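You operate a simulated robot arm through the tools that you are given. There is no shell and no other tool. Be economical: measure what you need, move in short steps, check, and stop when the job is done.

You are at the controls of a simulated two-armed robot. One attempt, no reset.

JOB
Fetch the date tile from the top of the steel table and set it on the top of the long roller table. Shut the blue drawer. Turn the vacuum knob to 0.5 bar. Take the wheel chock from the top of the check bench and leave it on the top of the outfeed belt. Take the metal block on the top of the check bench and put it away on the shelf over the reel. Put one of the tote tags from the top of the check bench on the job card. Put the bearing block labelled "3" from the top of the check bench on top of the blue tin and the bearing block labelled "4" on top of the tape roll there. Take the small carton from the top of the check bench and put it on the top of the outfeed belt. Put the blue film frame on the grey run card. Put the salted flavour card from the top of the check bench on the dose card and the herb flavour card on top of the tall cone. Any order will do. Set down upright: bearing block, small carton, flavour card.

It is judged by the outcome, as a careful person would: the job done as asked, and still so three seconds after it is handed in. It fails if anything else is knocked over, pushed out of place, dropped, spilled or broken.

ROBOT AND FRAMES
Two 7-joint arms with two-finger parallel grippers on one trunk, on a base that drives. Base frame: it is fixed to the floor where the robot stands at the start and does not move with it; the origin is under the middle of the robot, x ahead of it, y to its left, z up. Units: m, rad, N and s.
The left shoulder is at the start at [0.07, 0.177, 0.945], the right one opposite. With the tool pointing down near the work surface each hand reaches from about 0.3 to 0.74 m from the robot's upright axis, wherever it stands, measured 20 degrees to its own side. Places, roughly: bearing block [1.25, -6, 1]; blue drawer [1.8, 2.9, 0.7]; blue film frame [0.75, -5.5, 0.75]; blue tin [1.75, -6, 1]; dose card [2.5, -6, 0.75]; flavour card [2.75, -6, 1]; job card [1.75, -5.5, 0.75]; metal block [2.25, -6, 0.75]; run card [1.75, -5.5, 0.75]; shelf over the reel [-13.1, 13.4, 0.9]; small carton [1.5, -5.75, 1]; tall cone (21x21x13 cm) [3.2, -6, 0.9]; tape roll (10x10x5 cm) [1.8, -5.8, 0.9]; top of the long roller table [-1.2, -0.8, 0.5]; top of the outfeed belt [-1.8, -5.8, 0.8]; tote tag [1.75, -6, 0.75]; vacuum knob [2.8, -5.5, 0.9]; wheel chock (12x7x7 cm) [2.5, -5.9, 0.9]. Payload 3.43 kg a hand.
The TCP of each hand is the grasp point between the finger pads, 0.03 m short of the fingertips. In the tool frame z runs along the fingers and y along their closing line. Largest opening 0.094 m; finger width 0.028, thickness 0.01; the body of the gripper, 0.05 by 0.096 m, starts 0.055 m behind the TCP.
Orientation is told as [roll, pitch, yaw] about the base's x, y, z axes, in that order, counted from this pose: with the fingers straight down and closing along the base's y, the tool's x points along the base's -x, its y along +y and its z along -z.

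CONTROLS
- The arms move only by the tool drive_tool. It takes "left_targets", "right_targets" or both (then of equal length, played together; a hand with none holds still); each is a list of rows, each an object (a shift or turn left out is 0, a gripper value left out holds the last) with "rotation": the turn, a rotation vector about the tool's x, y, z in degrees, a list of three; "linear": the shift along the tool's x, y, z in cm, a list of three; "hand": the opening in per cent of the stroke, from 0 (shut) to 100 (fully open). In form: [{"rotation": [rx, ry, rz], "linear": [tx, ty, tz], "hand": hand}, ...]. A call has 1 to 20 rows; each row shifts and turns the commanded pose from where the row before left it, along the tool's axes as they then stand. A row lasts 0.2 s, in which the tool goes at most 0.05 m and 0.15 rad; a call with a longer step from one row to the next is refused whole, and so is a gripper value outside its range. A pose out of reach is approached as far as the arm can. The call stops where the force on the tool passes 40 N (or 10 N more than at its start, if that is more) or the arm is blocked; 0.2 s more then pass. Each finger travels about 0.153 m/s and halts on what it meets, pressing with about 22 N; the grip force reading is that of the motor and also rises with nothing between the fingers. The clock runs only during rows and for 0.2 s after the last one: add rows that do not move to give the fingers time. The reply holds the time, the measured pose of the TCP, the force on the tool along the base axes, the opening and the grip force, in the units named above and with some noise, with the torque about the TCP (base axes, N m) and any sound that the robot's microphone picked up, and new pictures: "views" is both (left out), scene, wrist or none (wrist: the cameras of the hands that moved).
- Cameras (640 x 400 px; columns grow to the right, rows downward): "scene" is now at [0.131, -0.0081, 1.2521]; the picture's right is [-0.10, -1.00, -0.00], its down [-0.68, 0.07, -0.73] and it looks along [0.72, -0.07, -0.69] (base axes); focal length 248 px, centre (320, 200). "left" rides on the left gripper at [0.076, -0.014, -0.102] in its tool frame; the picture's right is [0.18, 0.98, 0.00], its down [-0.75, 0.14, -0.64] and it looks along [-0.63, 0.12, 0.77] (tool axes); focal length 243 px, centre (320, 200). "right" rides on the right gripper at [0.076, 0.014, -0.103] in its tool frame; the picture's right is [-0.18, 0.98, 0.00], its down [-0.75, -0.14, -0.64] and it looks along [-0.63, -0.12, 0.77] (tool axes); focal length 243 px, centre (320, 200). There is no depth. A picture from a camera that has moved, and an enlarged one, comes with that camera's place and axes in the base frame and with its lens.
- lift_body(by): slides the trunk up (or, below 0, down) by that many m; the arms and the scene camera ride with it, the base frame stays. It gives what a move gives, with no picture.
- drive_base(legs): drives the robot by 1 to 6 legs, each [ahead, turn to the left] in m and rad, along the robot's own axes; the way and the turn of a leg run together, so that a leg with both is an arc; at most 1.5 m and 3.142 rad a leg. The arms and the cameras ride along, it lands a little off, and it stops where it bumps. It gives what a move gives, and a new picture of the scene camera.
- turn_head(pan, tilt): turns the head with the scene camera to pan (to the left, within 1.501 rad either way) and tilt (down, from -0.506 to 1.204), counted from straight ahead of the robot. It gives what a move gives, and a new picture of the scene camera.
- zoom(camera, box): a new picture of the part [left, top, right, bottom] of that camera's present view, enlarged. No time passes.
- hand_in(): hands the job in; it is judged then, once.

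Work in short steps. Places have to be worked out from the pictures, the camera data and where the tool is seen: move nearer, look again, correct. Check each grasp and each placing, and mend what went wrong. You have 546 turns and 360 pictures in all, those below and enlarged ones among them. Open the grippers and draw the arms clear of the work before you hand the job in, unless the task says otherwise; then end with one line.

The tools are called after "Request:" by a JSON object that holds its "op" and its "data". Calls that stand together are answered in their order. drive_tool: Moves the arms, as the interface text tells. Its arguments: {"type":"object","properties":{"left_targets":{"type":"array","items":{"type":"object","properties":{"rotation":{"type":"array","items":{"type":"number"}},"linear":{"type":"array","items":{"type":"number"}},"hand":{"type":"number"}}}},"right_targets":{"type":"array","items":{"type":"object","properties":{"rotation":{"type":"array","items":{"type":"number"}},"linear":{"type":"array","items":{"type":"number"}},"hand":{"type":"number"}}}},"views":{"type":"string","enum":["both","scene","wrist","none"]}},"required":[]} The other tools are called the same way: lift_body (by) slides the trunk up or down; drive_base (legs) drives the base; turn_head (pan, tilt) turns the head that bears the scene camera; zoom (camera, box) takes an enlarged picture of a part of a camera's view; hand_in () hands the job in.

At the start:

```text
clock: 0.0
left_ee_pos: [0.5506, 0.0852, 0.8698]
left_tcp_rot: [0.0, -0.001, 0.0]
left_wrist_force: [1.2, 0.1, 0.2]
left_torque: [-0.01, -0.02, 0.01]
left_opening: 0.0938
left_gripper_force: 0.1
right_ee_pos: [0.3891, -0.2679, 0.9127]
right_tcp_rot: [0.001, -0.001, 0.001]
right_wrist_force: [0.5, 0.7, -0.8]
right_torque: [-0.01, 0.01, -0.02]
right_opening: 0.094
right_gripper_force: 0.1
trunk travel left (down, up): [-0.525, 0.315]
robot x, y, heading: [-0.0027, -0.0017, -0.003]
head pan, tilt: [-0.098, 0.756]
```

scene: 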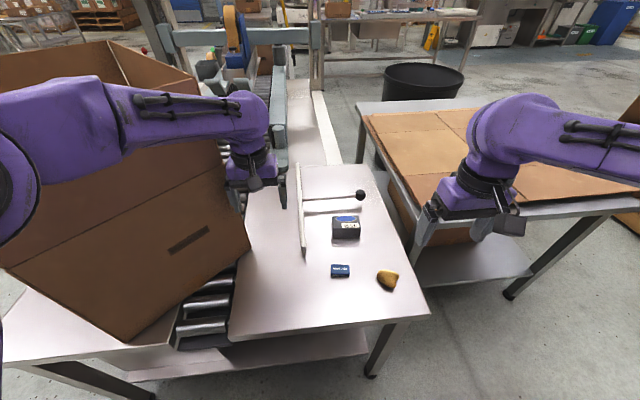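
right: 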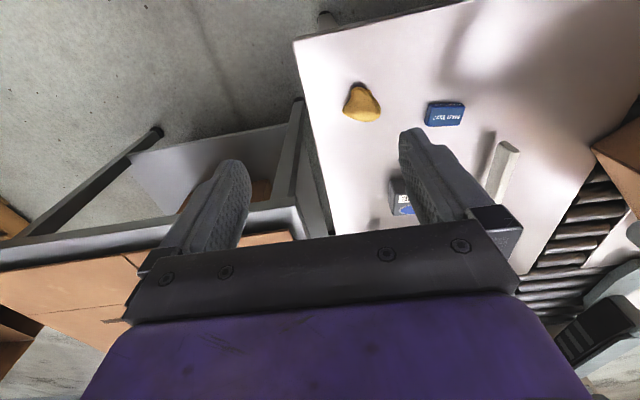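
left: 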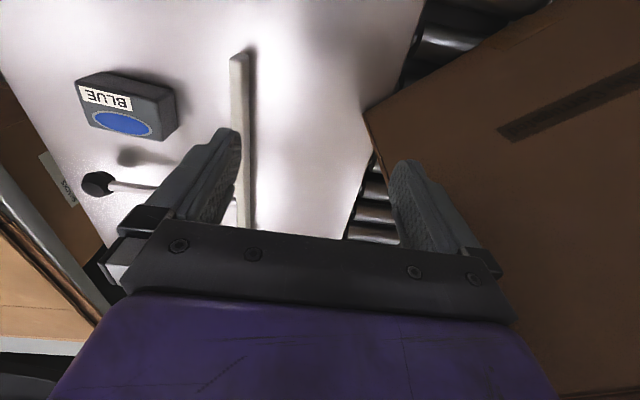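

The steel table seems to be right ahead, with a blue tile, a "BLUE" box and a yellow stone on it. I zoom in to read the labels.

Request:
{"op": "zoom", "data": {"camera": "scene", "box": [270, 170, 430, 300]}}

Request:
{"op": "turn_head", "data": {"pan": 1.2, "tilt": 0.4}}

Request:
{"op": "turn_head", "data": {"pan": -1.2, "tilt": 0.4}}

```text
3.08 times, centred on (350, 235) of scene
camera zoom: at [0.131, -0.0081, 1.2521], right [-0.1, -1.0, 0.0], down [-0.68, 0.07, -0.73], along [0.72, -0.07, -0.69], focal length 764 px, centre (228, 92)
```

zoom: 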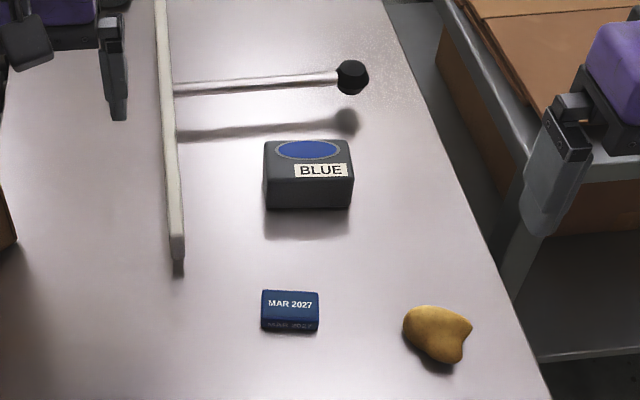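

```text
clock: 1.5
left_ee_pos: [0.5505, 0.0861, 0.8706]
left_tcp_rot: [0.0, 0.0, -0.001]
left_wrist_force: [-0.6, -0.4, -0.1]
left_torque: [0.03, 0.01, -0.02]
left_opening: 0.0939
left_gripper_force: 0.0
right_ee_pos: [0.3891, -0.2678, 0.9139]
right_tcp_rot: [0.0, -0.003, 0.001]
right_wrist_force: [-0.5, 0.3, -0.3]
right_torque: [0.01, 0.03, 0.0]
right_opening: 0.094
right_gripper_force: 0.0
trunk travel left (down, up): [-0.525, 0.315]
robot x, y, heading: [0.0018, 0.004, 0.003]
head pan, tilt: [1.201, 0.4]
camera scene: at [0.0823, 0.0864, 1.2836], right [0.93, -0.36, 0.0], down [-0.14, -0.36, -0.92], along [0.33, 0.86, -0.39], focal length 248 px, centre (320, 200)
```

scene: 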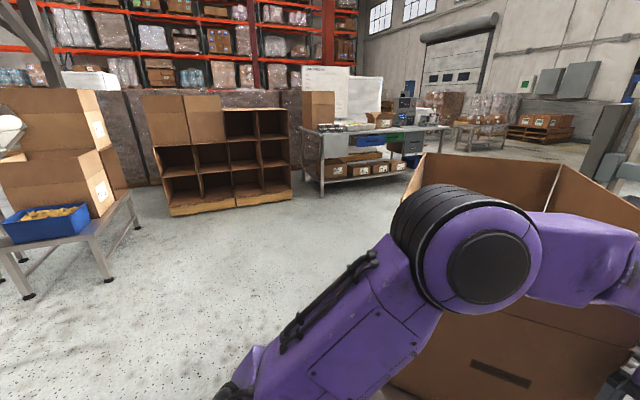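

```text
clock: 3.7
left_ee_pos: [0.5511, 0.085, 0.8698]
left_tcp_rot: [0.002, 0.0, 0.001]
left_wrist_force: [-0.5, 0.4, -0.3]
left_torque: [0.01, -0.01, 0.01]
left_opening: 0.0941
left_gripper_force: 0.0
right_ee_pos: [0.3885, -0.2679, 0.9129]
right_tcp_rot: [0.0, -0.002, 0.002]
right_wrist_force: [-0.1, 1.0, 0.0]
right_torque: [-0.02, 0.01, 0.0]
right_opening: 0.0942
right_gripper_force: 0.0
trunk travel left (down, up): [-0.525, 0.315]
robot x, y, heading: [0.0001, -0.0011, -0.001]
head pan, tilt: [-1.201, 0.4]
camera scene: at [0.0823, -0.0863, 1.2836], right [-0.93, -0.36, 0.0], down [-0.14, 0.36, -0.92], along [0.33, -0.86, -0.39], focal length 248 px, centre (320, 200)
```

scene: 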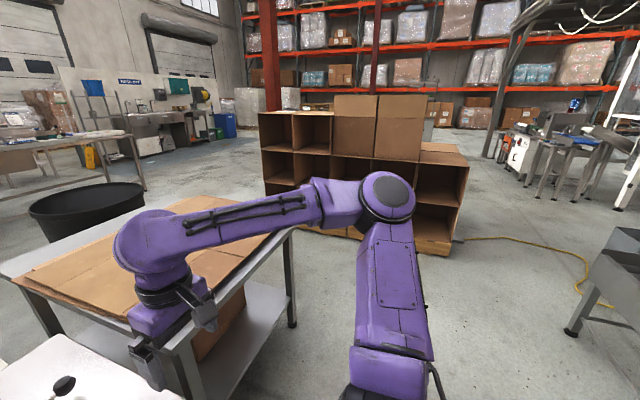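

The date tile (MAR 2027) is at about (0.47, -0.094), 5 cm across y. I move the right hand over it and look with its wrist camera.

Request:
{"op": "drive_tool", "data": {"right_targets": [{"linear": [-2, 4.4, 1]}, {"linear": [-2, 4.4, 3]}, {"linear": [-2, 4.3, 3]}, {"linear": [-2.2, 4.3, 3]}, {"linear": [0, 0, 4]}], "views": "wrist"}}

Request:
{"op": "turn_head", "data": {"pan": -0.1, "tilt": 0.9}}

```text
refused: row 2 steps farther than a row can; nothing moved
```

```text
clock: 5.0
left_ee_pos: [0.5497, 0.086, 0.8713]
left_tcp_rot: [0.0, 0.0, 0.002]
left_wrist_force: [0.3, 0.7, -0.2]
left_torque: [0.04, 0.0, -0.01]
left_opening: 0.0939
left_gripper_force: 0.0
right_ee_pos: [0.39, -0.2681, 0.914]
right_tcp_rot: [0.002, -0.001, 0.002]
right_wrist_force: [0.3, -0.3, 0.2]
right_torque: [-0.03, 0.0, -0.01]
right_opening: 0.0941
right_gripper_force: 0.1
trunk travel left (down, up): [-0.525, 0.315]
robot x, y, heading: [-0.0001, 0.0021, 0.004]
head pan, tilt: [-0.099, 0.901]
camera scene: at [0.1239, -0.0075, 1.2406], right [-0.1, -0.99, 0.0], down [-0.78, 0.08, -0.62], along [0.62, -0.06, -0.78], focal length 248 px, centre (320, 200)
```

scene: 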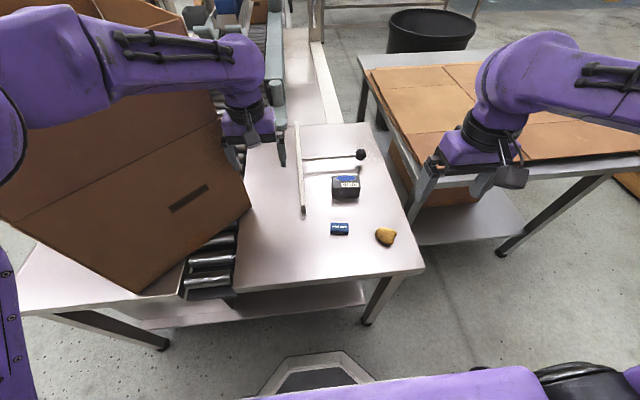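

Steps must be under 5 cm in total; smaller rows to come over the tile.

Request:
{"op": "drive_tool", "data": {"right_targets": [{"linear": [-2, 4.2, 0]}, {"linear": [-2, 4.2, 0]}, {"linear": [-2, 4.2, 0]}, {"linear": [-2.2, 4, 0]}, {"linear": [0, 0.8, 4]}, {"linear": [0, 0, 4]}, {"linear": [0, 0, 4]}], "views": "both"}}

```text
clock: 6.6
left_ee_pos: [0.5512, 0.0842, 0.8689]
left_tcp_rot: [-0.001, 0.0, 0.0]
left_wrist_force: [-0.2, 0.8, -0.3]
left_torque: [-0.03, -0.01, 0.02]
left_opening: 0.0942
left_gripper_force: 0.0
right_ee_pos: [0.4692, -0.0989, 0.7918]
right_tcp_rot: [-0.001, 0.0, 0.002]
right_wrist_force: [0.2, 0.4, 0.2]
right_torque: [0.02, 0.0, 0.04]
right_opening: 0.0943
right_gripper_force: 0.1
trunk travel left (down, up): [-0.525, 0.315]
robot x, y, heading: [0.0001, -0.0006, 0.001]
head pan, tilt: [-0.099, 0.901]
camera scene: at [0.1247, -0.0074, 1.2406], right [-0.1, -1.0, 0.0], down [-0.78, 0.08, -0.62], along [0.62, -0.06, -0.78], focal length 248 px, centre (320, 200)
camera right: at [0.3931, -0.0851, 0.8938], right [0.18, 0.98, 0.0], down [0.75, -0.14, 0.64], along [0.63, -0.12, -0.77], focal length 243 px, centre (320, 200)
```

scene: 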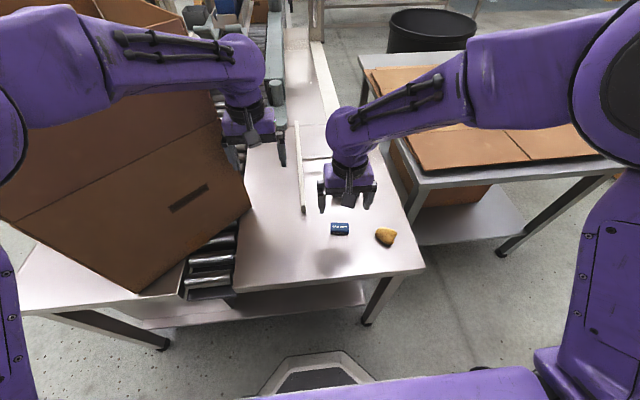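
right: 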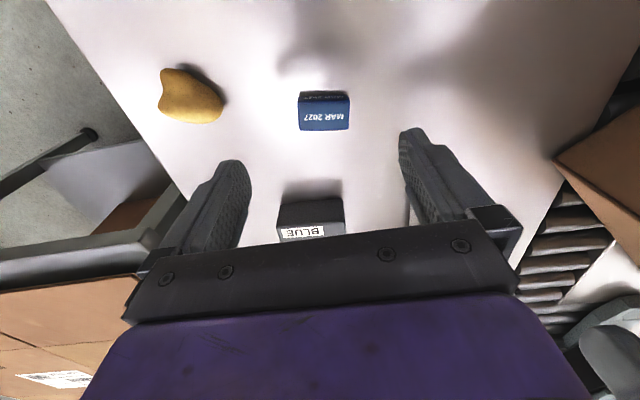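

Tile computed from the wrist view at (0.473, -0.097): directly under the hand. I go down 10 cm and close.

Request:
{"op": "drive_tool", "data": {"right_targets": [{"linear": [-0.3, 0.1, 4]}, {"linear": [0, 0, 4]}, {"linear": [0, 0, 2]}, {}, {"hand": 0}, {}, {}], "views": "wrist"}}

```text
clock: 8.2
left_ee_pos: [0.5503, 0.0863, 0.8689]
left_tcp_rot: [0.0, 0.0, 0.0]
left_wrist_force: [-1.6, -0.3, 1.3]
left_torque: [0.0, 0.04, 0.0]
left_opening: 0.094
left_gripper_force: 0.0
right_ee_pos: [0.4761, -0.0956, 0.6915]
right_tcp_rot: [0.0, -0.003, 0.003]
right_wrist_force: [-0.5, 0.7, 0.2]
right_torque: [0.03, -0.02, -0.01]
right_opening: 0.0487
right_gripper_force: 22.1
trunk travel left (down, up): [-0.525, 0.315]
robot x, y, heading: [0.0039, 0.0006, -0.005]
head pan, tilt: [-0.099, 0.901]
camera right: at [0.3991, -0.0819, 0.7931], right [0.18, 0.98, 0.0], down [0.75, -0.14, 0.64], along [0.63, -0.12, -0.77], focal length 243 px, centre (320, 200)
```

right: 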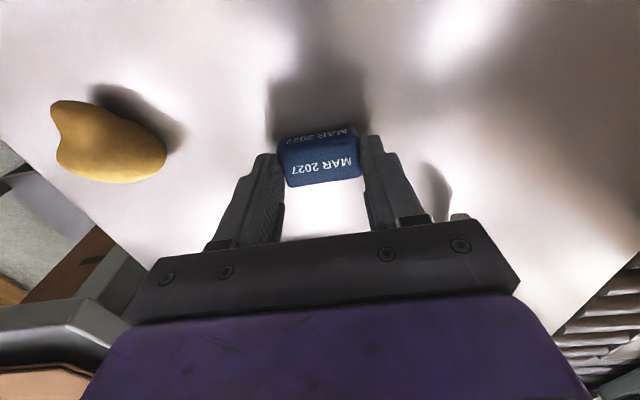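

The tile is gripped (opening 4.9 cm). I lift it, and bring both hands in toward the body for driving.

Request:
{"op": "drive_tool", "data": {"right_targets": [{"linear": [0, 0, -4]}, {"linear": [0, 0, -4]}, {"linear": [0, 0, -4]}, {"linear": [0, -2, -4]}, {"linear": [2, -4, -2]}, {"linear": [2.5, -4, 0]}, {"linear": [2.5, -4, 0]}], "left_targets": [{"linear": [0, 0, -4]}, {"linear": [0, 0, -4]}, {"linear": [0, 0, -4]}, {"linear": [4, 1, 0]}, {"linear": [4, 1, 0]}, {"linear": [4, 1, 0]}, {"linear": [4, 2, 0]}], "views": "scene"}}

Request:
{"op": "turn_head", "data": {"pan": -1.5, "tilt": 0.5}}

```text
clock: 9.8
left_ee_pos: [0.3896, 0.1349, 0.9915]
left_tcp_rot: [0.004, -0.004, -0.001]
left_wrist_force: [0.1, -0.1, -0.3]
left_torque: [0.01, -0.02, -0.01]
left_opening: 0.0938
left_gripper_force: 0.1
right_ee_pos: [0.4031, -0.2351, 0.8744]
right_tcp_rot: [0.0, -0.003, 0.0]
right_wrist_force: [-0.4, -0.6, -0.7]
right_torque: [0.02, -0.01, 0.0]
right_opening: 0.0489
right_gripper_force: 22.3
trunk travel left (down, up): [-0.525, 0.315]
robot x, y, heading: [-0.0009, 0.0021, -0.002]
head pan, tilt: [-0.099, 0.901]
camera scene: at [0.1226, -0.0106, 1.2408], right [-0.1, -0.99, 0.0], down [-0.78, 0.08, -0.62], along [0.62, -0.06, -0.78], focal length 248 px, centre (320, 200)
```

scene: 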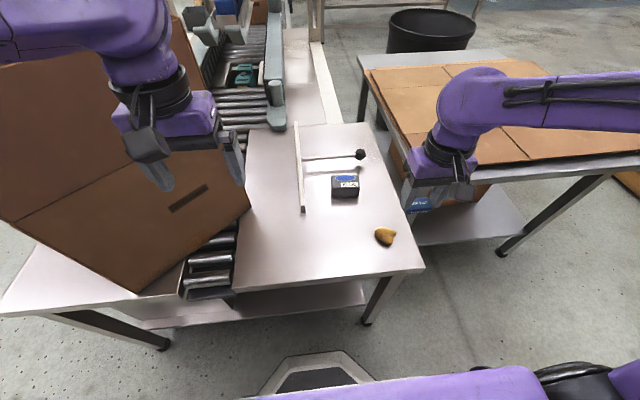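

```text
clock: 11.3
left_ee_pos: [0.3906, 0.1353, 0.9904]
left_tcp_rot: [0.0, 0.001, 0.0]
left_wrist_force: [-0.8, -0.5, 0.2]
left_torque: [-0.06, 0.03, 0.01]
left_opening: 0.094
left_gripper_force: 0.0
right_ee_pos: [0.4036, -0.2328, 0.8742]
right_tcp_rot: [0.0, -0.003, 0.001]
right_wrist_force: [0.4, -0.1, -0.8]
right_torque: [0.0, -0.01, 0.0]
right_opening: 0.0491
right_gripper_force: 21.4
trunk travel left (down, up): [-0.525, 0.315]
robot x, y, heading: [0.0027, -0.0017, -0.003]
head pan, tilt: [-1.499, 0.499]
camera scene: at [0.0554, -0.0906, 1.2745], right [-1.0, -0.07, 0.0], down [-0.03, 0.48, -0.88], along [0.06, -0.88, -0.48], focal length 248 px, centre (320, 200)
```

scene: 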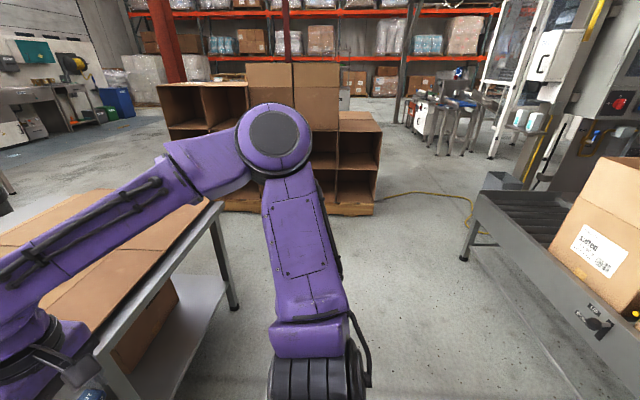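

The long roller table lies behind to the right. I back off a little and turn right to face it.

Request:
{"op": "drive_base", "data": {"legs": [[-0.35, 0], [0, -1.5]]}}

Request:
{"op": "turn_head", "data": {"pan": -0.9, "tilt": 0.6}}

```text
clock: 17.3
left_ee_pos: [-0.1866, -0.3781, 0.9908]
left_tcp_rot: [-0.002, 0.0, -1.48]
left_wrist_force: [0.8, 0.0, 0.4]
left_torque: [-0.02, 0.01, 0.01]
left_opening: 0.0941
left_gripper_force: 0.0
right_ee_pos: [-0.5517, -0.4244, 0.8745]
right_tcp_rot: [0.002, -0.002, -1.479]
right_wrist_force: [0.0, 0.8, -0.3]
right_torque: [0.0, 0.01, -0.02]
right_opening: 0.0489
right_gripper_force: 21.9
trunk travel left (down, up): [-0.525, 0.315]
robot x, y, heading: [-0.3562, 0.0016, -1.476]
head pan, tilt: [-1.499, 0.499]
camera scene: at [-0.4441, -0.0655, 1.2745], right [-0.16, 0.99, 0.0], down [0.47, 0.08, -0.88], along [-0.87, -0.14, -0.48], focal length 248 px, centre (320, 200)
```

scene: 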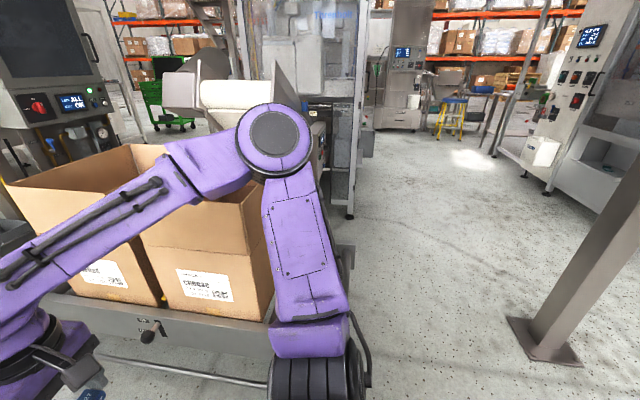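

```text
clock: 18.3
left_ee_pos: [-0.1855, -0.3774, 0.9915]
left_tcp_rot: [-0.001, -0.001, -1.481]
left_wrist_force: [-0.7, 0.1, -0.1]
left_torque: [-0.04, 0.0, -0.02]
left_opening: 0.0939
left_gripper_force: 0.0
right_ee_pos: [-0.5511, -0.4234, 0.874]
right_tcp_rot: [0.0, -0.002, -1.481]
right_wrist_force: [0.1, -0.4, -0.5]
right_torque: [0.02, 0.04, -0.03]
right_opening: 0.0489
right_gripper_force: 22.0
trunk travel left (down, up): [-0.525, 0.315]
robot x, y, heading: [-0.3579, -0.0006, -1.477]
head pan, tilt: [-0.901, 0.6]
camera scene: at [-0.4183, -0.1117, 1.2654], right [-0.69, 0.73, 0.0], down [0.41, 0.39, -0.83], along [-0.6, -0.57, -0.56], focal length 248 px, centre (320, 200)
```

scene: 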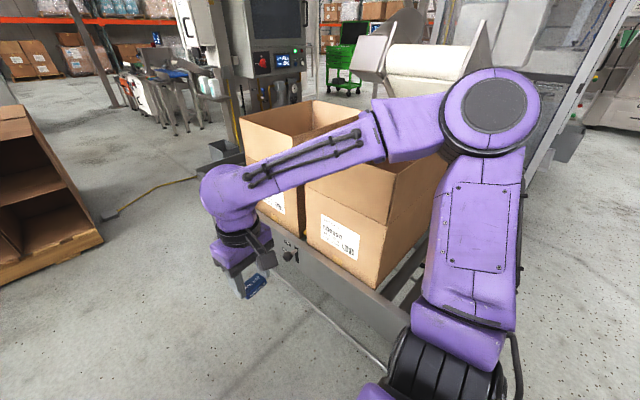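

The free rollers of the table's end seem to span y ≈ -1.1 to -1.65, x ≈ -0.95 to -1.5. I drive ahead and face -x.

Request:
{"op": "drive_base", "data": {"legs": [[1.25, 0], [0, -1.6]]}}

Request:
{"op": "turn_head", "data": {"pan": 0, "tilt": 0.7}}

```text
clock: 28.4
left_ee_pos: [-0.634, -1.3931, 0.9903]
left_tcp_rot: [-0.001, -0.001, -3.081]
left_wrist_force: [-1.0, -1.0, 0.0]
left_torque: [-0.02, 0.03, -0.03]
left_opening: 0.0938
left_gripper_force: 0.0
right_ee_pos: [-0.6696, -1.0253, 0.8751]
right_tcp_rot: [0.0, -0.001, -3.077]
right_wrist_force: [0.7, -0.2, -0.7]
right_torque: [-0.01, 0.01, 0.0]
right_opening: 0.049
right_gripper_force: 22.6
trunk travel left (down, up): [-0.525, 0.315]
robot x, y, heading: [-0.2539, -1.2331, -3.079]
head pan, tilt: [-0.901, 0.6]
camera scene: at [-0.3629, -1.169, 1.2654], right [0.74, 0.67, 0.0], down [0.38, -0.42, -0.82], along [-0.55, 0.61, -0.57], focal length 248 px, centre (320, 200)
```

scene: 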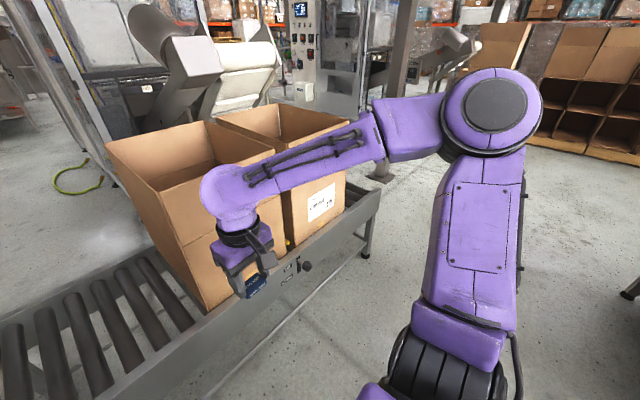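

```text
clock: 29.6
left_ee_pos: [-0.6352, -1.3922, 0.9909]
left_tcp_rot: [-0.001, 0.001, -3.081]
left_wrist_force: [-0.4, 0.7, 0.8]
left_torque: [0.0, -0.02, -0.02]
left_opening: 0.0941
left_gripper_force: 0.1
right_ee_pos: [-0.6702, -1.0269, 0.8734]
right_tcp_rot: [-0.002, -0.002, -3.077]
right_wrist_force: [-0.1, 0.0, -0.4]
right_torque: [-0.01, -0.03, -0.01]
right_opening: 0.0487
right_gripper_force: 22.1
trunk travel left (down, up): [-0.525, 0.315]
robot x, y, heading: [-0.2469, -1.2352, -3.077]
head pan, tilt: [0.0, 0.7]
camera scene: at [-0.3886, -1.2401, 1.2568], right [-0.06, 1.0, 0.0], down [0.64, 0.04, -0.76], along [-0.76, -0.05, -0.64], focal length 248 px, centre (320, 200)
```

scene: 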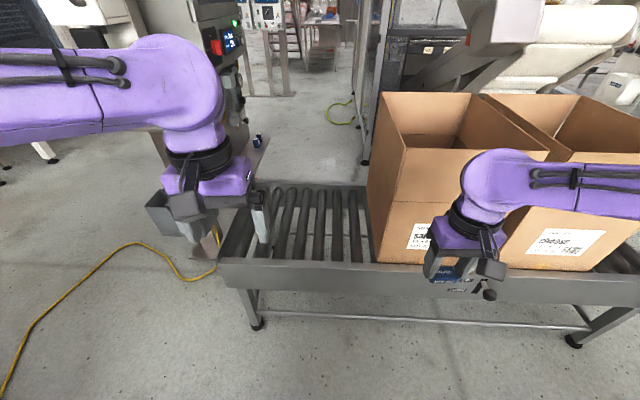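

Free rollers span y ≈ -1.6 to -1.13, pitch about 7.5 cm. I bring the right hand inward, shift the robot 0.22 m along -y so the arm clears the cartons, and step nearer.

Request:
{"op": "drive_tool", "data": {"right_targets": [{"linear": [0, 4, 0]}, {"linear": [0, 4, 0]}, {"linear": [0, 2, 0]}], "left_targets": [{"linear": [0, 4, 0]}, {"linear": [0, 4, 0]}, {"linear": [0, 2, 0]}], "views": "none"}}

Request:
{"op": "drive_base", "data": {"legs": [[0, 1.5], [0.2, 0], [0, -1.56], [0.3, 0]]}}

```text
clock: 30.4
left_ee_pos: [-0.6272, -1.4951, 0.9933]
left_tcp_rot: [-0.002, 0.0, -3.079]
left_wrist_force: [0.0, 0.3, -0.2]
left_torque: [0.01, -0.01, -0.01]
left_opening: 0.094
left_gripper_force: 0.1
right_ee_pos: [-0.6636, -1.1253, 0.875]
right_tcp_rot: [-0.001, -0.001, -3.077]
right_wrist_force: [0.1, 1.0, -0.4]
right_torque: [0.01, -0.01, -0.03]
right_opening: 0.0492
right_gripper_force: 21.6
trunk travel left (down, up): [-0.525, 0.315]
robot x, y, heading: [-0.2522, -1.2358, -3.082]
head pan, tilt: [0.0, 0.7]
```

```text
clock: 40.9
left_ee_pos: [-0.9583, -1.6581, 0.9925]
left_tcp_rot: [0.001, 0.001, 3.126]
left_wrist_force: [-0.2, -0.6, -0.5]
left_torque: [0.0, -0.02, -0.03]
left_opening: 0.094
left_gripper_force: 0.0
right_ee_pos: [-0.9647, -1.287, 0.8749]
right_tcp_rot: [-0.002, 0.0, 3.127]
right_wrist_force: [-0.3, -0.4, -0.2]
right_torque: [-0.01, -0.02, 0.0]
right_opening: 0.0487
right_gripper_force: 21.7
trunk travel left (down, up): [-0.525, 0.315]
robot x, y, heading: [-0.5605, -1.4294, 3.129]
head pan, tilt: [0.0, 0.7]
camera scene: at [-0.6986, -1.4248, 1.2567], right [0.02, 1.0, 0.0], down [0.64, -0.01, -0.76], along [-0.76, 0.01, -0.64], focal length 248 px, centre (320, 200)
```

scene: 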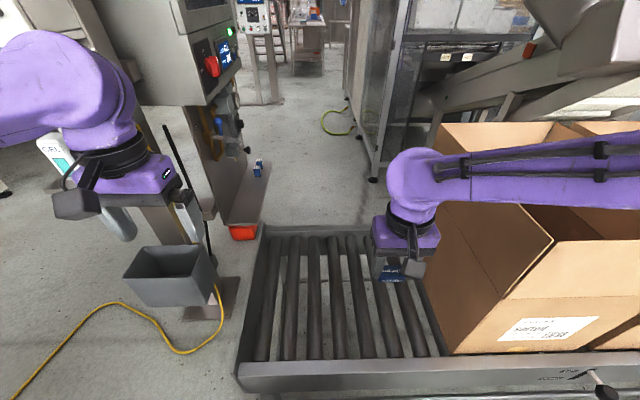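

Now over the table; I zoom on the rollers to find a gap to centre the tile on.

Request:
{"op": "zoom", "data": {"camera": "scene", "box": [240, 225, 448, 355]}}

```text
3.08 times, centred on (344, 290) of scene
camera zoom: at [-0.6986, -1.4248, 1.2567], right [0.02, 1.0, 0.0], down [0.64, -0.01, -0.76], along [-0.76, 0.01, -0.64], focal length 764 px, centre (246, -77)
```

zoom: 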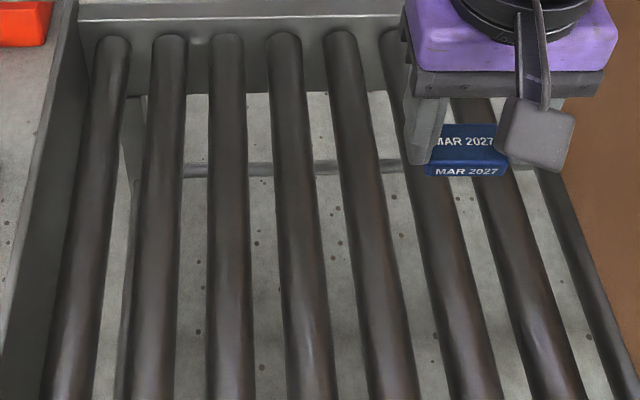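

Gap centre between two rollers found at y ≈ -1.322 (x ≈ -1.05). I move the tile over it and lower partway.

Request:
{"op": "drive_tool", "data": {"right_targets": [{"linear": [-4, 2, 0]}, {"linear": [-4, 1.5, 0]}, {"linear": [-1.5, 0, 3]}, {"linear": [0, 0, 4]}, {"linear": [0, 0, 4]}, {"linear": [0, 0, 4]}, {"linear": [0, 0, 4]}, {"linear": [0, 0, 4]}, {"linear": [0, 0, 3]}], "views": "both"}}

```text
clock: 42.9
left_ee_pos: [-0.9569, -1.6594, 0.9913]
left_tcp_rot: [0.0, 0.0, 3.122]
left_wrist_force: [0.0, -0.2, 0.7]
left_torque: [-0.03, -0.04, -0.03]
left_opening: 0.094
left_gripper_force: 0.1
right_ee_pos: [-1.0623, -1.3209, 0.6154]
right_tcp_rot: [-0.003, -0.001, 3.126]
right_wrist_force: [0.1, 0.0, -0.3]
right_torque: [-0.02, 0.02, 0.01]
right_opening: 0.0489
right_gripper_force: 22.2
trunk travel left (down, up): [-0.525, 0.315]
robot x, y, heading: [-0.5599, -1.4265, 3.125]
head pan, tilt: [0.0, 0.7]
camera scene: at [-0.6985, -1.4248, 1.2568], right [0.02, 1.0, 0.0], down [0.64, -0.01, -0.76], along [-0.76, 0.01, -0.64], focal length 248 px, centre (320, 200)
camera right: at [-0.9858, -1.3377, 0.7163], right [-0.2, -0.98, 0.0], down [-0.75, 0.15, 0.64], along [-0.63, 0.13, -0.77], focal length 243 px, centre (320, 200)
```

scene: 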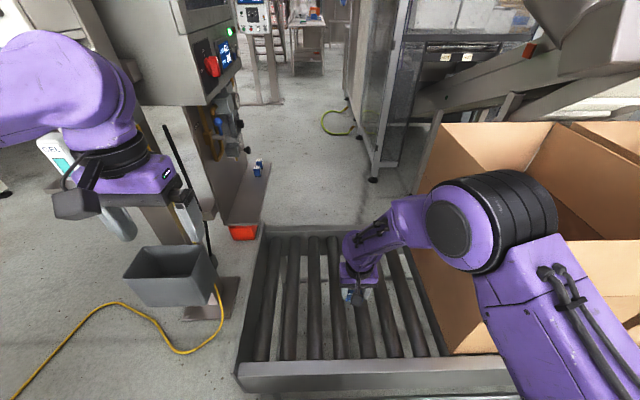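
right: 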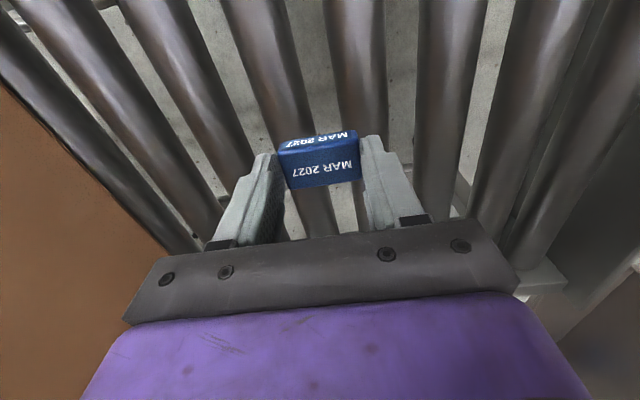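

The tile lines up with the gap (gap centre y ≈ -1.318). I lower with small steps, expecting contact around z ≈ 0.54.

Request:
{"op": "drive_tool", "data": {"right_targets": [{"linear": [0, -0.3, 3]}, {"linear": [0, 0, 2]}, {"linear": [0, 0, 1]}, {"linear": [0, 0, 0.5]}], "views": "wrist"}}

```text
clock: 43.9
left_ee_pos: [-0.9564, -1.6586, 0.9937]
left_tcp_rot: [-0.001, 0.0, 3.124]
left_wrist_force: [-0.1, 0.6, -0.6]
left_torque: [0.0, 0.0, -0.01]
left_opening: 0.094
left_gripper_force: 0.1
right_ee_pos: [-1.0599, -1.3176, 0.5494]
right_tcp_rot: [-0.003, -0.003, 3.127]
right_wrist_force: [0.1, 0.9, -1.1]
right_torque: [0.02, 0.01, 0.03]
right_opening: 0.0491
right_gripper_force: 22.2
trunk travel left (down, up): [-0.525, 0.315]
robot x, y, heading: [-0.5612, -1.4232, 3.126]
head pan, tilt: [0.0, 0.7]
camera right: at [-0.9835, -1.3341, 0.652], right [-0.2, -0.98, 0.0], down [-0.75, 0.15, 0.64], along [-0.63, 0.13, -0.77], focal length 243 px, centre (320, 200)
```

right: 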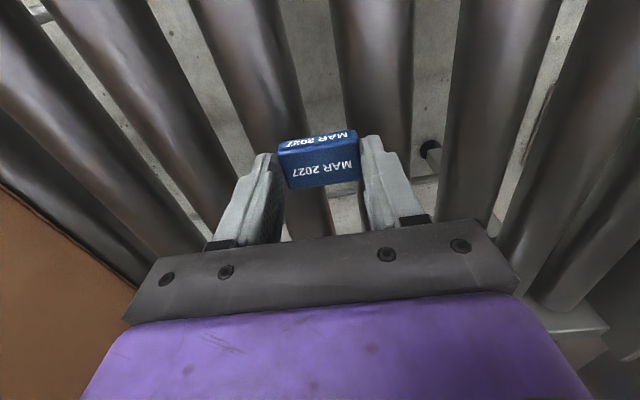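

Still no contact; continuing in 4 mm steps.

Request:
{"op": "drive_tool", "data": {"right_targets": [{"linear": [0, 0, 0.4]}, {"linear": [0, 0, 0.4]}, {"linear": [0, 0, 0.4]}, {}], "views": "none"}}

```text
clock: 44.9
left_ee_pos: [-0.955, -1.6591, 0.9944]
left_tcp_rot: [-0.001, -0.002, 3.123]
left_wrist_force: [-0.4, -0.7, -0.8]
left_torque: [0.0, 0.02, -0.03]
left_opening: 0.0939
left_gripper_force: 0.0
right_ee_pos: [-1.0608, -1.3169, 0.5389]
right_tcp_rot: [-0.001, -0.004, 3.127]
right_wrist_force: [-1.0, 0.1, 15.8]
right_torque: [0.01, 0.09, 0.01]
right_opening: 0.0489
right_gripper_force: 22.3
trunk travel left (down, up): [-0.525, 0.315]
robot x, y, heading: [-0.5597, -1.4307, 3.122]
head pan, tilt: [0.0, 0.7]
```

Contact (15.8 N up) at 0.539, as expected. I open the hand and back straight up.

Request:
{"op": "drive_tool", "data": {"right_targets": [{"linear": [0, 0, -0.1], "hand": 65}, {}, {}, {"linear": [0, 0, -3]}, {"linear": [0, 0, -4]}, {"linear": [0, 0, -4]}], "views": "wrist"}}

```text
clock: 46.3
left_ee_pos: [-0.9557, -1.6587, 0.994]
left_tcp_rot: [-0.002, 0.0, 3.125]
left_wrist_force: [0.2, -1.5, -0.4]
left_torque: [-0.03, 0.0, 0.0]
left_opening: 0.0939
left_gripper_force: 0.0
right_ee_pos: [-1.0583, -1.3159, 0.6501]
right_tcp_rot: [-0.002, -0.002, 3.126]
right_wrist_force: [-0.2, 0.5, 0.5]
right_torque: [-0.03, 0.02, 0.05]
right_opening: 0.0612
right_gripper_force: 0.0
trunk travel left (down, up): [-0.525, 0.315]
robot x, y, heading: [-0.5595, -1.4262, 3.13]
head pan, tilt: [0.0, 0.7]
camera right: at [-0.982, -1.3329, 0.7515], right [-0.2, -0.98, 0.0], down [-0.75, 0.15, 0.64], along [-0.63, 0.13, -0.77], focal length 243 px, centre (320, 200)
```

right: 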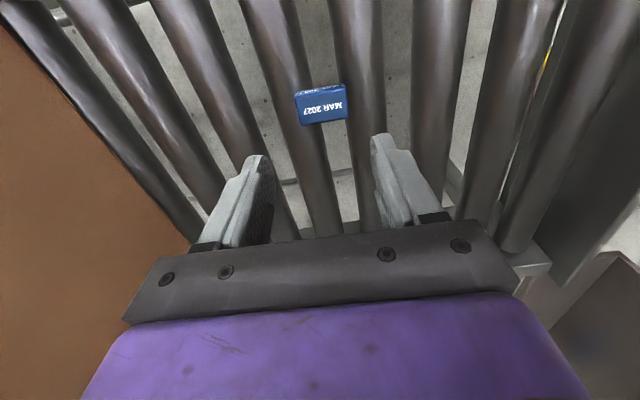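

The tile rests squarely across two rollers. I retract both hands high, back off slightly and turn to face -y toward the check bench area.

Request:
{"op": "drive_tool", "data": {"right_targets": [{"linear": [0, 0, -4.5]}, {"linear": [0, 0, -4.5]}, {"linear": [2, 0, -4.5]}, {"linear": [3, 0, -4]}, {"linear": [4, -1, -2]}, {"linear": [4, -2, 0]}, {"linear": [3, -3, 0]}, {"linear": [3, -3, 0]}], "views": "none"}}

Request:
{"op": "drive_base", "data": {"legs": [[-0.1, 0], [0, 1.57]]}}

Request:
{"op": "turn_head", "data": {"pan": 0, "tilt": 0.25}}

```text
clock: 48.1
left_ee_pos: [-0.9562, -1.6559, 0.9935]
left_tcp_rot: [0.005, -0.002, 3.125]
left_wrist_force: [0.0, 0.4, 0.9]
left_torque: [-0.02, 0.01, -0.01]
left_opening: 0.094
left_gripper_force: 0.1
right_ee_pos: [-0.8677, -1.2282, 0.8442]
right_tcp_rot: [0.0, -0.005, 3.129]
right_wrist_force: [0.5, -0.2, 0.7]
right_torque: [-0.05, 0.04, 0.01]
right_opening: 0.061
right_gripper_force: 0.1
trunk travel left (down, up): [-0.525, 0.315]
robot x, y, heading: [-0.5644, -1.4293, 3.126]
head pan, tilt: [0.0, 0.7]
```

```text
clock: 53.1
left_ee_pos: [-0.2256, -1.8216, 0.9925]
left_tcp_rot: [0.002, 0.001, -1.576]
left_wrist_force: [-0.1, 0.3, -0.3]
left_torque: [0.01, 0.02, -0.03]
left_opening: 0.0942
left_gripper_force: 0.0
right_ee_pos: [-0.653, -1.7383, 0.844]
right_tcp_rot: [-0.001, -0.001, -1.576]
right_wrist_force: [0.0, -0.4, -0.8]
right_torque: [-0.02, -0.02, 0.02]
right_opening: 0.0611
right_gripper_force: 0.1
trunk travel left (down, up): [-0.525, 0.315]
robot x, y, heading: [-0.457, -1.4291, -1.579]
head pan, tilt: [0.0, 0.7]
camera scene: at [-0.4628, -1.5637, 1.2568], right [-1.0, 0.01, 0.0], down [0.0, 0.64, -0.76], along [0.0, -0.76, -0.64], focal length 248 px, centre (320, 200)
```

scene: 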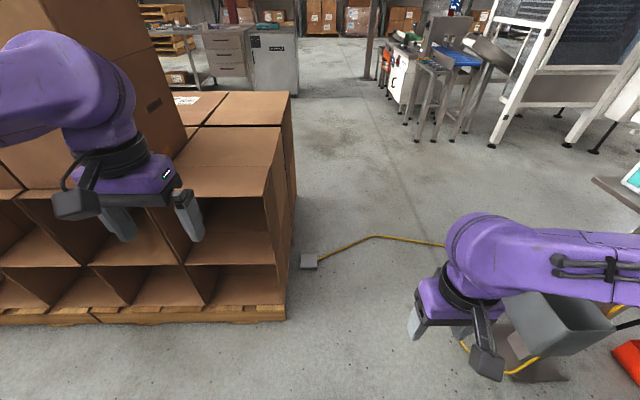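

```text
clock: 54.0
left_ee_pos: [-0.2253, -1.8206, 0.9935]
left_tcp_rot: [0.0, -0.001, -1.576]
left_wrist_force: [-0.5, 0.4, -0.1]
left_torque: [0.01, -0.02, -0.02]
left_opening: 0.0938
left_gripper_force: 0.1
right_ee_pos: [-0.6539, -1.7378, 0.8446]
right_tcp_rot: [-0.002, -0.002, -1.576]
right_wrist_force: [-0.1, 0.2, 0.0]
right_torque: [-0.01, 0.0, 0.0]
right_opening: 0.0611
right_gripper_force: 0.1
trunk travel left (down, up): [-0.525, 0.315]
robot x, y, heading: [-0.4595, -1.4291, -1.575]
head pan, tilt: [0.0, 0.25]
camera scene: at [-0.4631, -1.5722, 1.2975], right [-1.0, 0.01, 0.0], down [0.0, 0.25, -0.97], along [-0.01, -0.97, -0.25], focal length 248 px, centre (320, 200)
```

scene: 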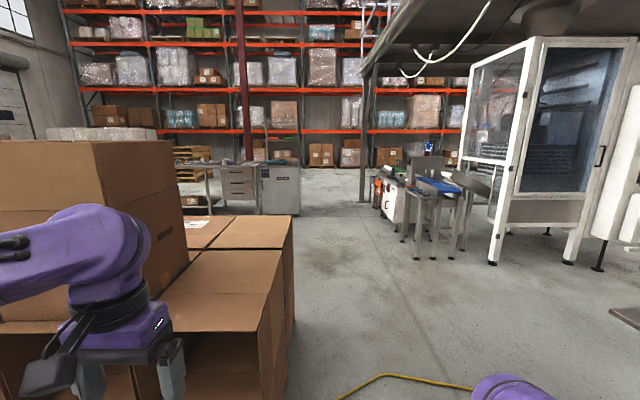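

The check bench is ahead-left at about (0.7 to 3, -6). I drive around the carton pigeonholes, keeping to x ≈ -0.9, then look toward the bench.

Request:
{"op": "drive_base", "data": {"legs": [[0, -0.6], [0.8, 0], [0, 0.6], [1.3, 0], [0, 0.95]]}}

```text
clock: 58.1
left_ee_pos: [-0.7157, -2.1715, 0.9891]
left_tcp_rot: [0.006, 0.008, -2.254]
left_wrist_force: [-1.3, -2.2, -2.7]
left_torque: [0.23, -0.11, 0.0]
left_opening: 0.0942
left_gripper_force: 0.1
right_ee_pos: [-0.9985, -1.8401, 0.8429]
right_tcp_rot: [0.002, -0.002, -2.243]
right_wrist_force: [-0.4, -1.4, -0.5]
right_torque: [0.07, -0.03, -0.01]
right_opening: 0.0612
right_gripper_force: 0.2
trunk travel left (down, up): [-0.525, 0.315]
robot x, y, heading: [-0.6368, -1.7246, -2.354]
head pan, tilt: [0.0, 0.25]
stopped in leg 2: the robot was blocked; the commanded pose is now the measured one
camera scene: at [-0.7469, -1.8303, 1.2968], right [-0.71, 0.71, 0.0], down [0.18, 0.18, -0.97], along [-0.68, -0.68, -0.25], focal length 248 px, centre (320, 200)
```

scene: 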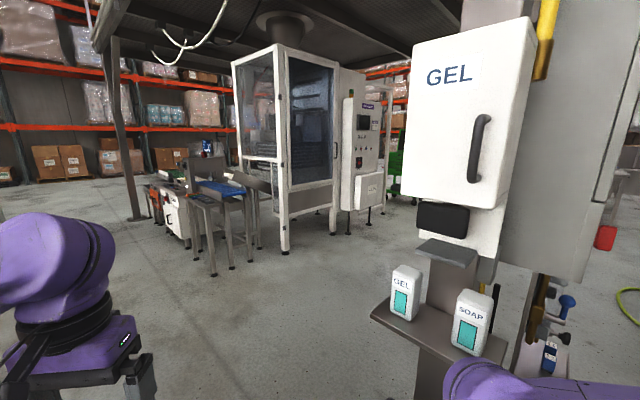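

The drive got blocked. I look down around to see what I touched.

Request:
{"op": "turn_head", "data": {"pan": 0.1, "tilt": 1.0}}

Request:
{"op": "turn_head", "data": {"pan": -1.0, "tilt": 0.8}}

Request:
{"op": "turn_head", "data": {"pan": 1.0, "tilt": 0.8}}

```text
clock: 59.2
left_ee_pos: [-0.7134, -2.1659, 0.995]
left_tcp_rot: [0.007, -0.003, -2.252]
left_wrist_force: [0.3, -1.1, 0.8]
left_torque: [-0.03, -0.01, 0.02]
left_opening: 0.0941
left_gripper_force: 0.1
right_ee_pos: [-0.9955, -1.8369, 0.8452]
right_tcp_rot: [0.001, -0.007, -2.24]
right_wrist_force: [-0.7, 0.0, 1.1]
right_torque: [-0.01, 0.0, 0.03]
right_opening: 0.0612
right_gripper_force: 0.0
trunk travel left (down, up): [-0.525, 0.315]
robot x, y, heading: [-0.639, -1.7197, -2.355]
head pan, tilt: [0.099, 1.0]
camera scene: at [-0.7225, -1.8127, 1.2335], right [-0.77, 0.63, 0.0], down [0.53, 0.65, -0.54], along [-0.34, -0.42, -0.84], focal length 248 px, centre (320, 200)
```

scene: 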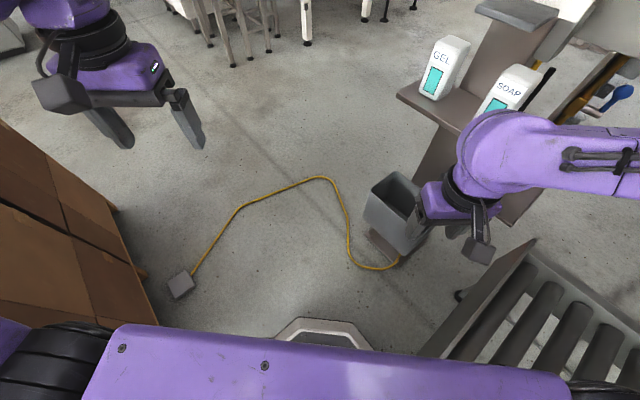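

```text
clock: 60.6
left_ee_pos: [-0.7128, -2.1659, 0.9946]
left_tcp_rot: [0.008, -0.002, -2.252]
left_wrist_force: [-1.5, -0.4, -0.3]
left_torque: [0.02, -0.03, 0.0]
left_opening: 0.0937
left_gripper_force: 0.2
right_ee_pos: [-0.9962, -1.8363, 0.8445]
right_tcp_rot: [0.002, -0.007, -2.241]
right_wrist_force: [0.7, 0.4, -0.7]
right_torque: [0.0, 0.03, 0.03]
right_opening: 0.0613
right_gripper_force: 0.0
trunk travel left (down, up): [-0.525, 0.315]
robot x, y, heading: [-0.6425, -1.7218, -2.356]
head pan, tilt: [-1.0, 0.799]
camera scene: at [-0.7573, -1.7417, 1.2485], right [0.21, 0.98, 0.0], down [0.7, -0.15, -0.7], along [-0.68, 0.15, -0.72], focal length 248 px, centre (320, 200)
```

scene: 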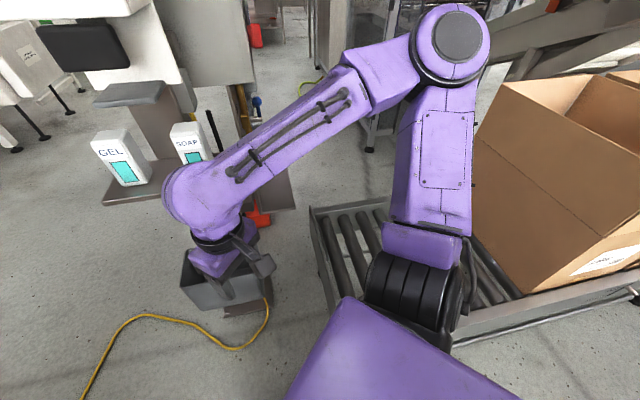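

```text
clock: 62.5
left_ee_pos: [-0.7139, -2.1663, 0.9947]
left_tcp_rot: [0.009, -0.004, -2.251]
left_wrist_force: [-0.2, 0.1, 0.2]
left_torque: [0.01, 0.0, -0.02]
left_opening: 0.094
left_gripper_force: 0.1
right_ee_pos: [-0.997, -1.8374, 0.8453]
right_tcp_rot: [0.002, -0.008, -2.241]
right_wrist_force: [-0.4, -0.9, 0.4]
right_torque: [-0.04, 0.0, -0.04]
right_opening: 0.0612
right_gripper_force: 0.1
trunk travel left (down, up): [-0.525, 0.315]
robot x, y, heading: [-0.6388, -1.7253, -2.358]
head pan, tilt: [1.0, 0.799]
camera scene: at [-0.6613, -1.8375, 1.2485], right [-0.98, -0.21, 0.0], down [-0.15, 0.7, -0.7], along [0.15, -0.68, -0.72], focal length 248 px, centre (320, 200)
```

scene: 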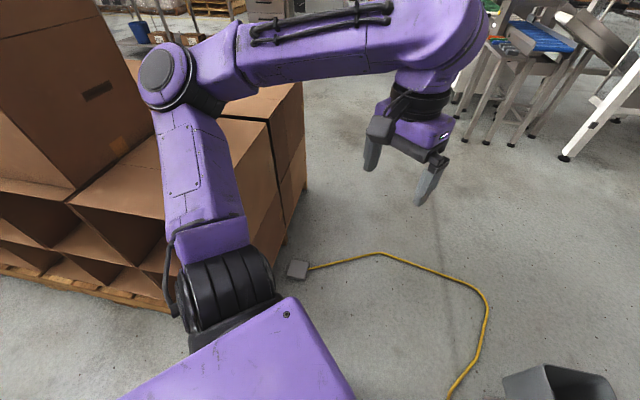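

It was probably the roller table's corner against my right side. I back away, go straight first and then sidestep past the corner.

Request:
{"op": "drive_base", "data": {"legs": [[-0.2, 0], [0, 0.7], [0.37, 0], [0, -0.75]]}}

```text
clock: 69.7
left_ee_pos: [-0.5305, -2.3597, 0.9954]
left_tcp_rot: [0.009, -0.01, -2.156]
left_wrist_force: [0.1, 1.0, 0.3]
left_torque: [-0.08, -0.04, 0.02]
left_opening: 0.0941
left_gripper_force: 0.1
right_ee_pos: [-0.8419, -2.0572, 0.8455]
right_tcp_rot: [-0.002, -0.007, -2.144]
right_wrist_force: [-1.3, 0.0, -0.8]
right_torque: [-0.06, -0.03, -0.03]
right_opening: 0.0612
right_gripper_force: 0.1
trunk travel left (down, up): [-0.525, 0.315]
robot x, y, heading: [-0.5033, -1.9054, -2.131]
head pan, tilt: [1.0, 0.799]
stopped in leg 4: the robot was blocked; the commanded pose is now the measured one
camera scene: at [-0.501, -2.0214, 1.2488], right [-0.9, -0.43, 0.0], down [-0.31, 0.65, -0.7], along [0.3, -0.63, -0.71], focal length 248 px, centre (320, 200)
```

scene: 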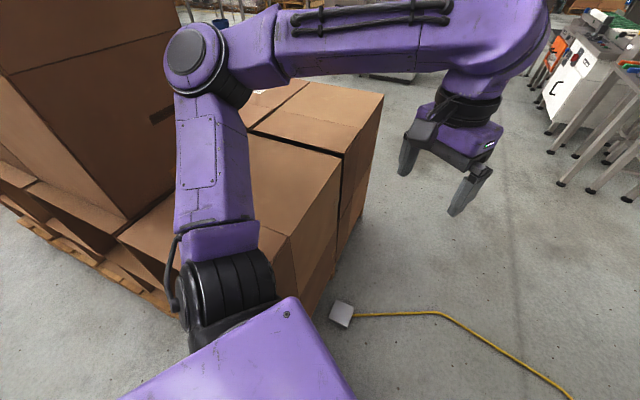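

Blocked again while turning right; I look to the right side to see what the right elbow or base meets.

Request:
{"op": "turn_head", "data": {"pan": -1.4, "tilt": 0.9}}

Request:
{"op": "turn_head", "data": {"pan": 1.4, "tilt": 0.7}}

```text
clock: 71.8
left_ee_pos: [-0.5291, -2.3618, 0.9948]
left_tcp_rot: [0.003, -0.008, -2.154]
left_wrist_force: [-0.4, 0.5, 0.2]
left_torque: [0.01, -0.02, -0.06]
left_opening: 0.094
left_gripper_force: 0.0
right_ee_pos: [-0.8419, -2.0586, 0.8446]
right_tcp_rot: [-0.005, -0.006, -2.143]
right_wrist_force: [0.2, -0.7, 0.3]
right_torque: [-0.01, 0.02, 0.02]
right_opening: 0.0611
right_gripper_force: 0.1
trunk travel left (down, up): [-0.525, 0.315]
robot x, y, heading: [-0.5073, -1.909, -2.127]
head pan, tilt: [-1.4, 0.901]
camera scene: at [-0.6032, -1.9226, 1.2406], right [0.38, 0.93, 0.0], down [0.73, -0.29, -0.62], along [-0.58, 0.23, -0.78], focal length 248 px, centre (320, 200)
```

scene: 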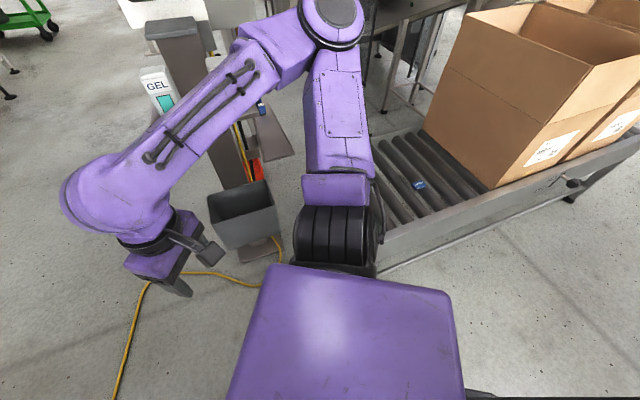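

```text
clock: 74.3
left_ee_pos: [-0.5284, -2.3612, 0.9955]
left_tcp_rot: [0.002, -0.007, -2.157]
left_wrist_force: [0.3, -0.8, 0.1]
left_torque: [0.01, 0.0, 0.01]
left_opening: 0.0941
left_gripper_force: 0.0
right_ee_pos: [-0.8423, -2.0585, 0.8451]
right_tcp_rot: [-0.006, -0.008, -2.144]
right_wrist_force: [-0.5, -0.2, 0.7]
right_torque: [0.02, 0.02, 0.02]
right_opening: 0.0612
right_gripper_force: 0.0
trunk travel left (down, up): [-0.525, 0.315]
robot x, y, heading: [-0.5043, -1.9117, -2.131]
head pan, tilt: [1.4, 0.7]
camera scene: at [-0.4699, -2.0074, 1.2568], right [-0.67, -0.75, 0.0], down [-0.48, 0.43, -0.76], along [0.57, -0.51, -0.64], focal length 248 px, centre (320, 200)
```

scene: 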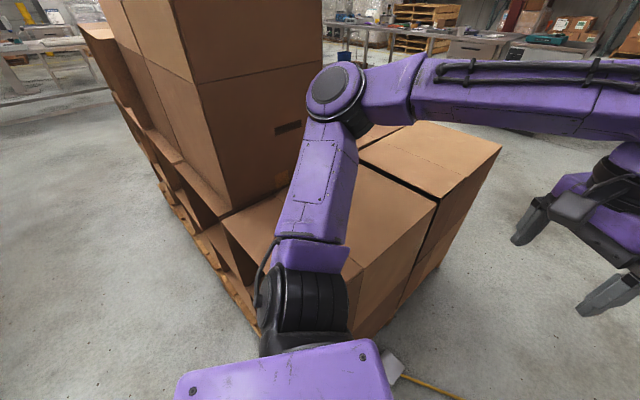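

The left elbow is close to the tall carton; straight ahead along the present heading moves away from both obstacles. I drive 0.5 m ahead.

Request:
{"op": "drive_base", "data": {"legs": [[0.5, 0]]}}

```text
clock: 75.6
left_ee_pos: [-0.5323, -2.3914, 0.995]
left_tcp_rot: [0.002, -0.007, -2.12]
left_wrist_force: [0.1, -0.8, -0.3]
left_torque: [0.0, -0.04, 0.03]
left_opening: 0.0941
left_gripper_force: 0.0
right_ee_pos: [-0.8591, -2.1121, 0.8477]
right_tcp_rot: [-0.015, 0.024, -2.108]
right_wrist_force: [-0.5, -1.5, 0.7]
right_torque: [0.03, -0.04, -0.02]
right_opening: 0.0614
right_gripper_force: 0.0
trunk travel left (down, up): [-0.525, 0.315]
robot x, y, heading: [-0.5279, -1.9362, -1.999]
head pan, tilt: [1.4, 0.7]
stopped in leg 1: the robot was blocked; the commanded pose is now the measured one
camera scene: at [-0.4803, -2.0294, 1.2568], right [-0.56, -0.83, 0.0], down [-0.53, 0.36, -0.77], along [0.63, -0.43, -0.64], focal length 248 px, centre (320, 200)
```

scene: 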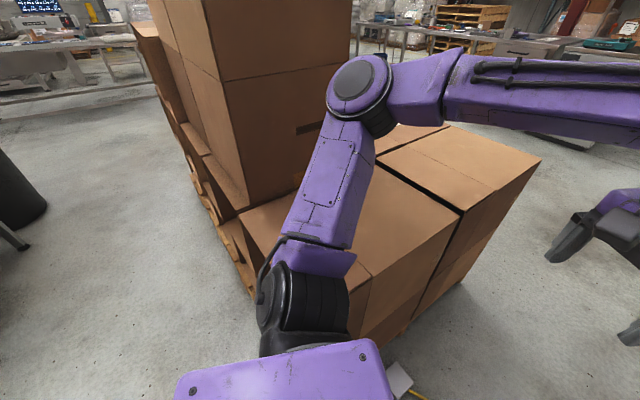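

The left elbow is touching the tall carton's side. I extend the left hand forward to draw the elbow inward, away from the carton.

Request:
{"op": "drive_tool", "data": {"left_targets": [{"linear": [-4, -1.5, 0]}, {"linear": [-4, -1.5, 0]}, {"linear": [-4, -1.5, 0]}, {"linear": [-4, -1.5, 0]}, {"linear": [-4, -1.5, 0]}, {"linear": [-3, -1.5, 0]}], "views": "scene"}}

```text
clock: 77.0
left_ee_pos: [-0.7152, -2.5337, 0.9985]
left_tcp_rot: [-0.001, -0.007, -2.121]
left_wrist_force: [-0.6, -0.5, -0.3]
left_torque: [-0.01, 0.02, 0.02]
left_opening: 0.0938
left_gripper_force: 0.1
left hand out of reach, approached as far as the arm can: row 6
right_ee_pos: [-0.857, -2.1118, 0.8495]
right_tcp_rot: [-0.015, 0.024, -2.108]
right_wrist_force: [0.3, -0.4, -0.9]
right_torque: [-0.04, -0.02, 0.0]
right_opening: 0.0612
right_gripper_force: 0.0
trunk travel left (down, up): [-0.525, 0.315]
robot x, y, heading: [-0.5271, -1.9331, -1.996]
head pan, tilt: [1.4, 0.7]
camera scene: at [-0.4781, -2.0284, 1.2568], right [-0.56, -0.83, 0.0], down [-0.53, 0.36, -0.77], along [0.63, -0.43, -0.64], focal length 248 px, centre (320, 200)
```

scene: 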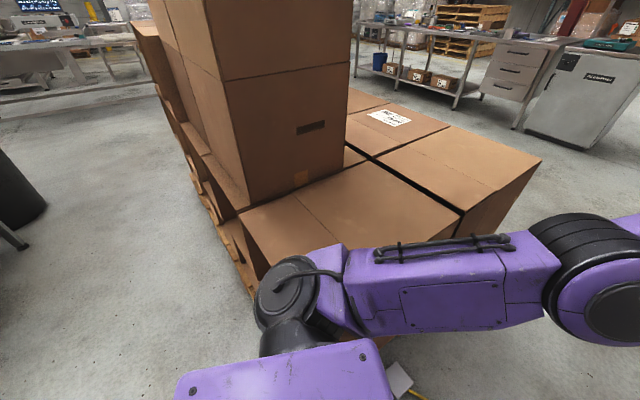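

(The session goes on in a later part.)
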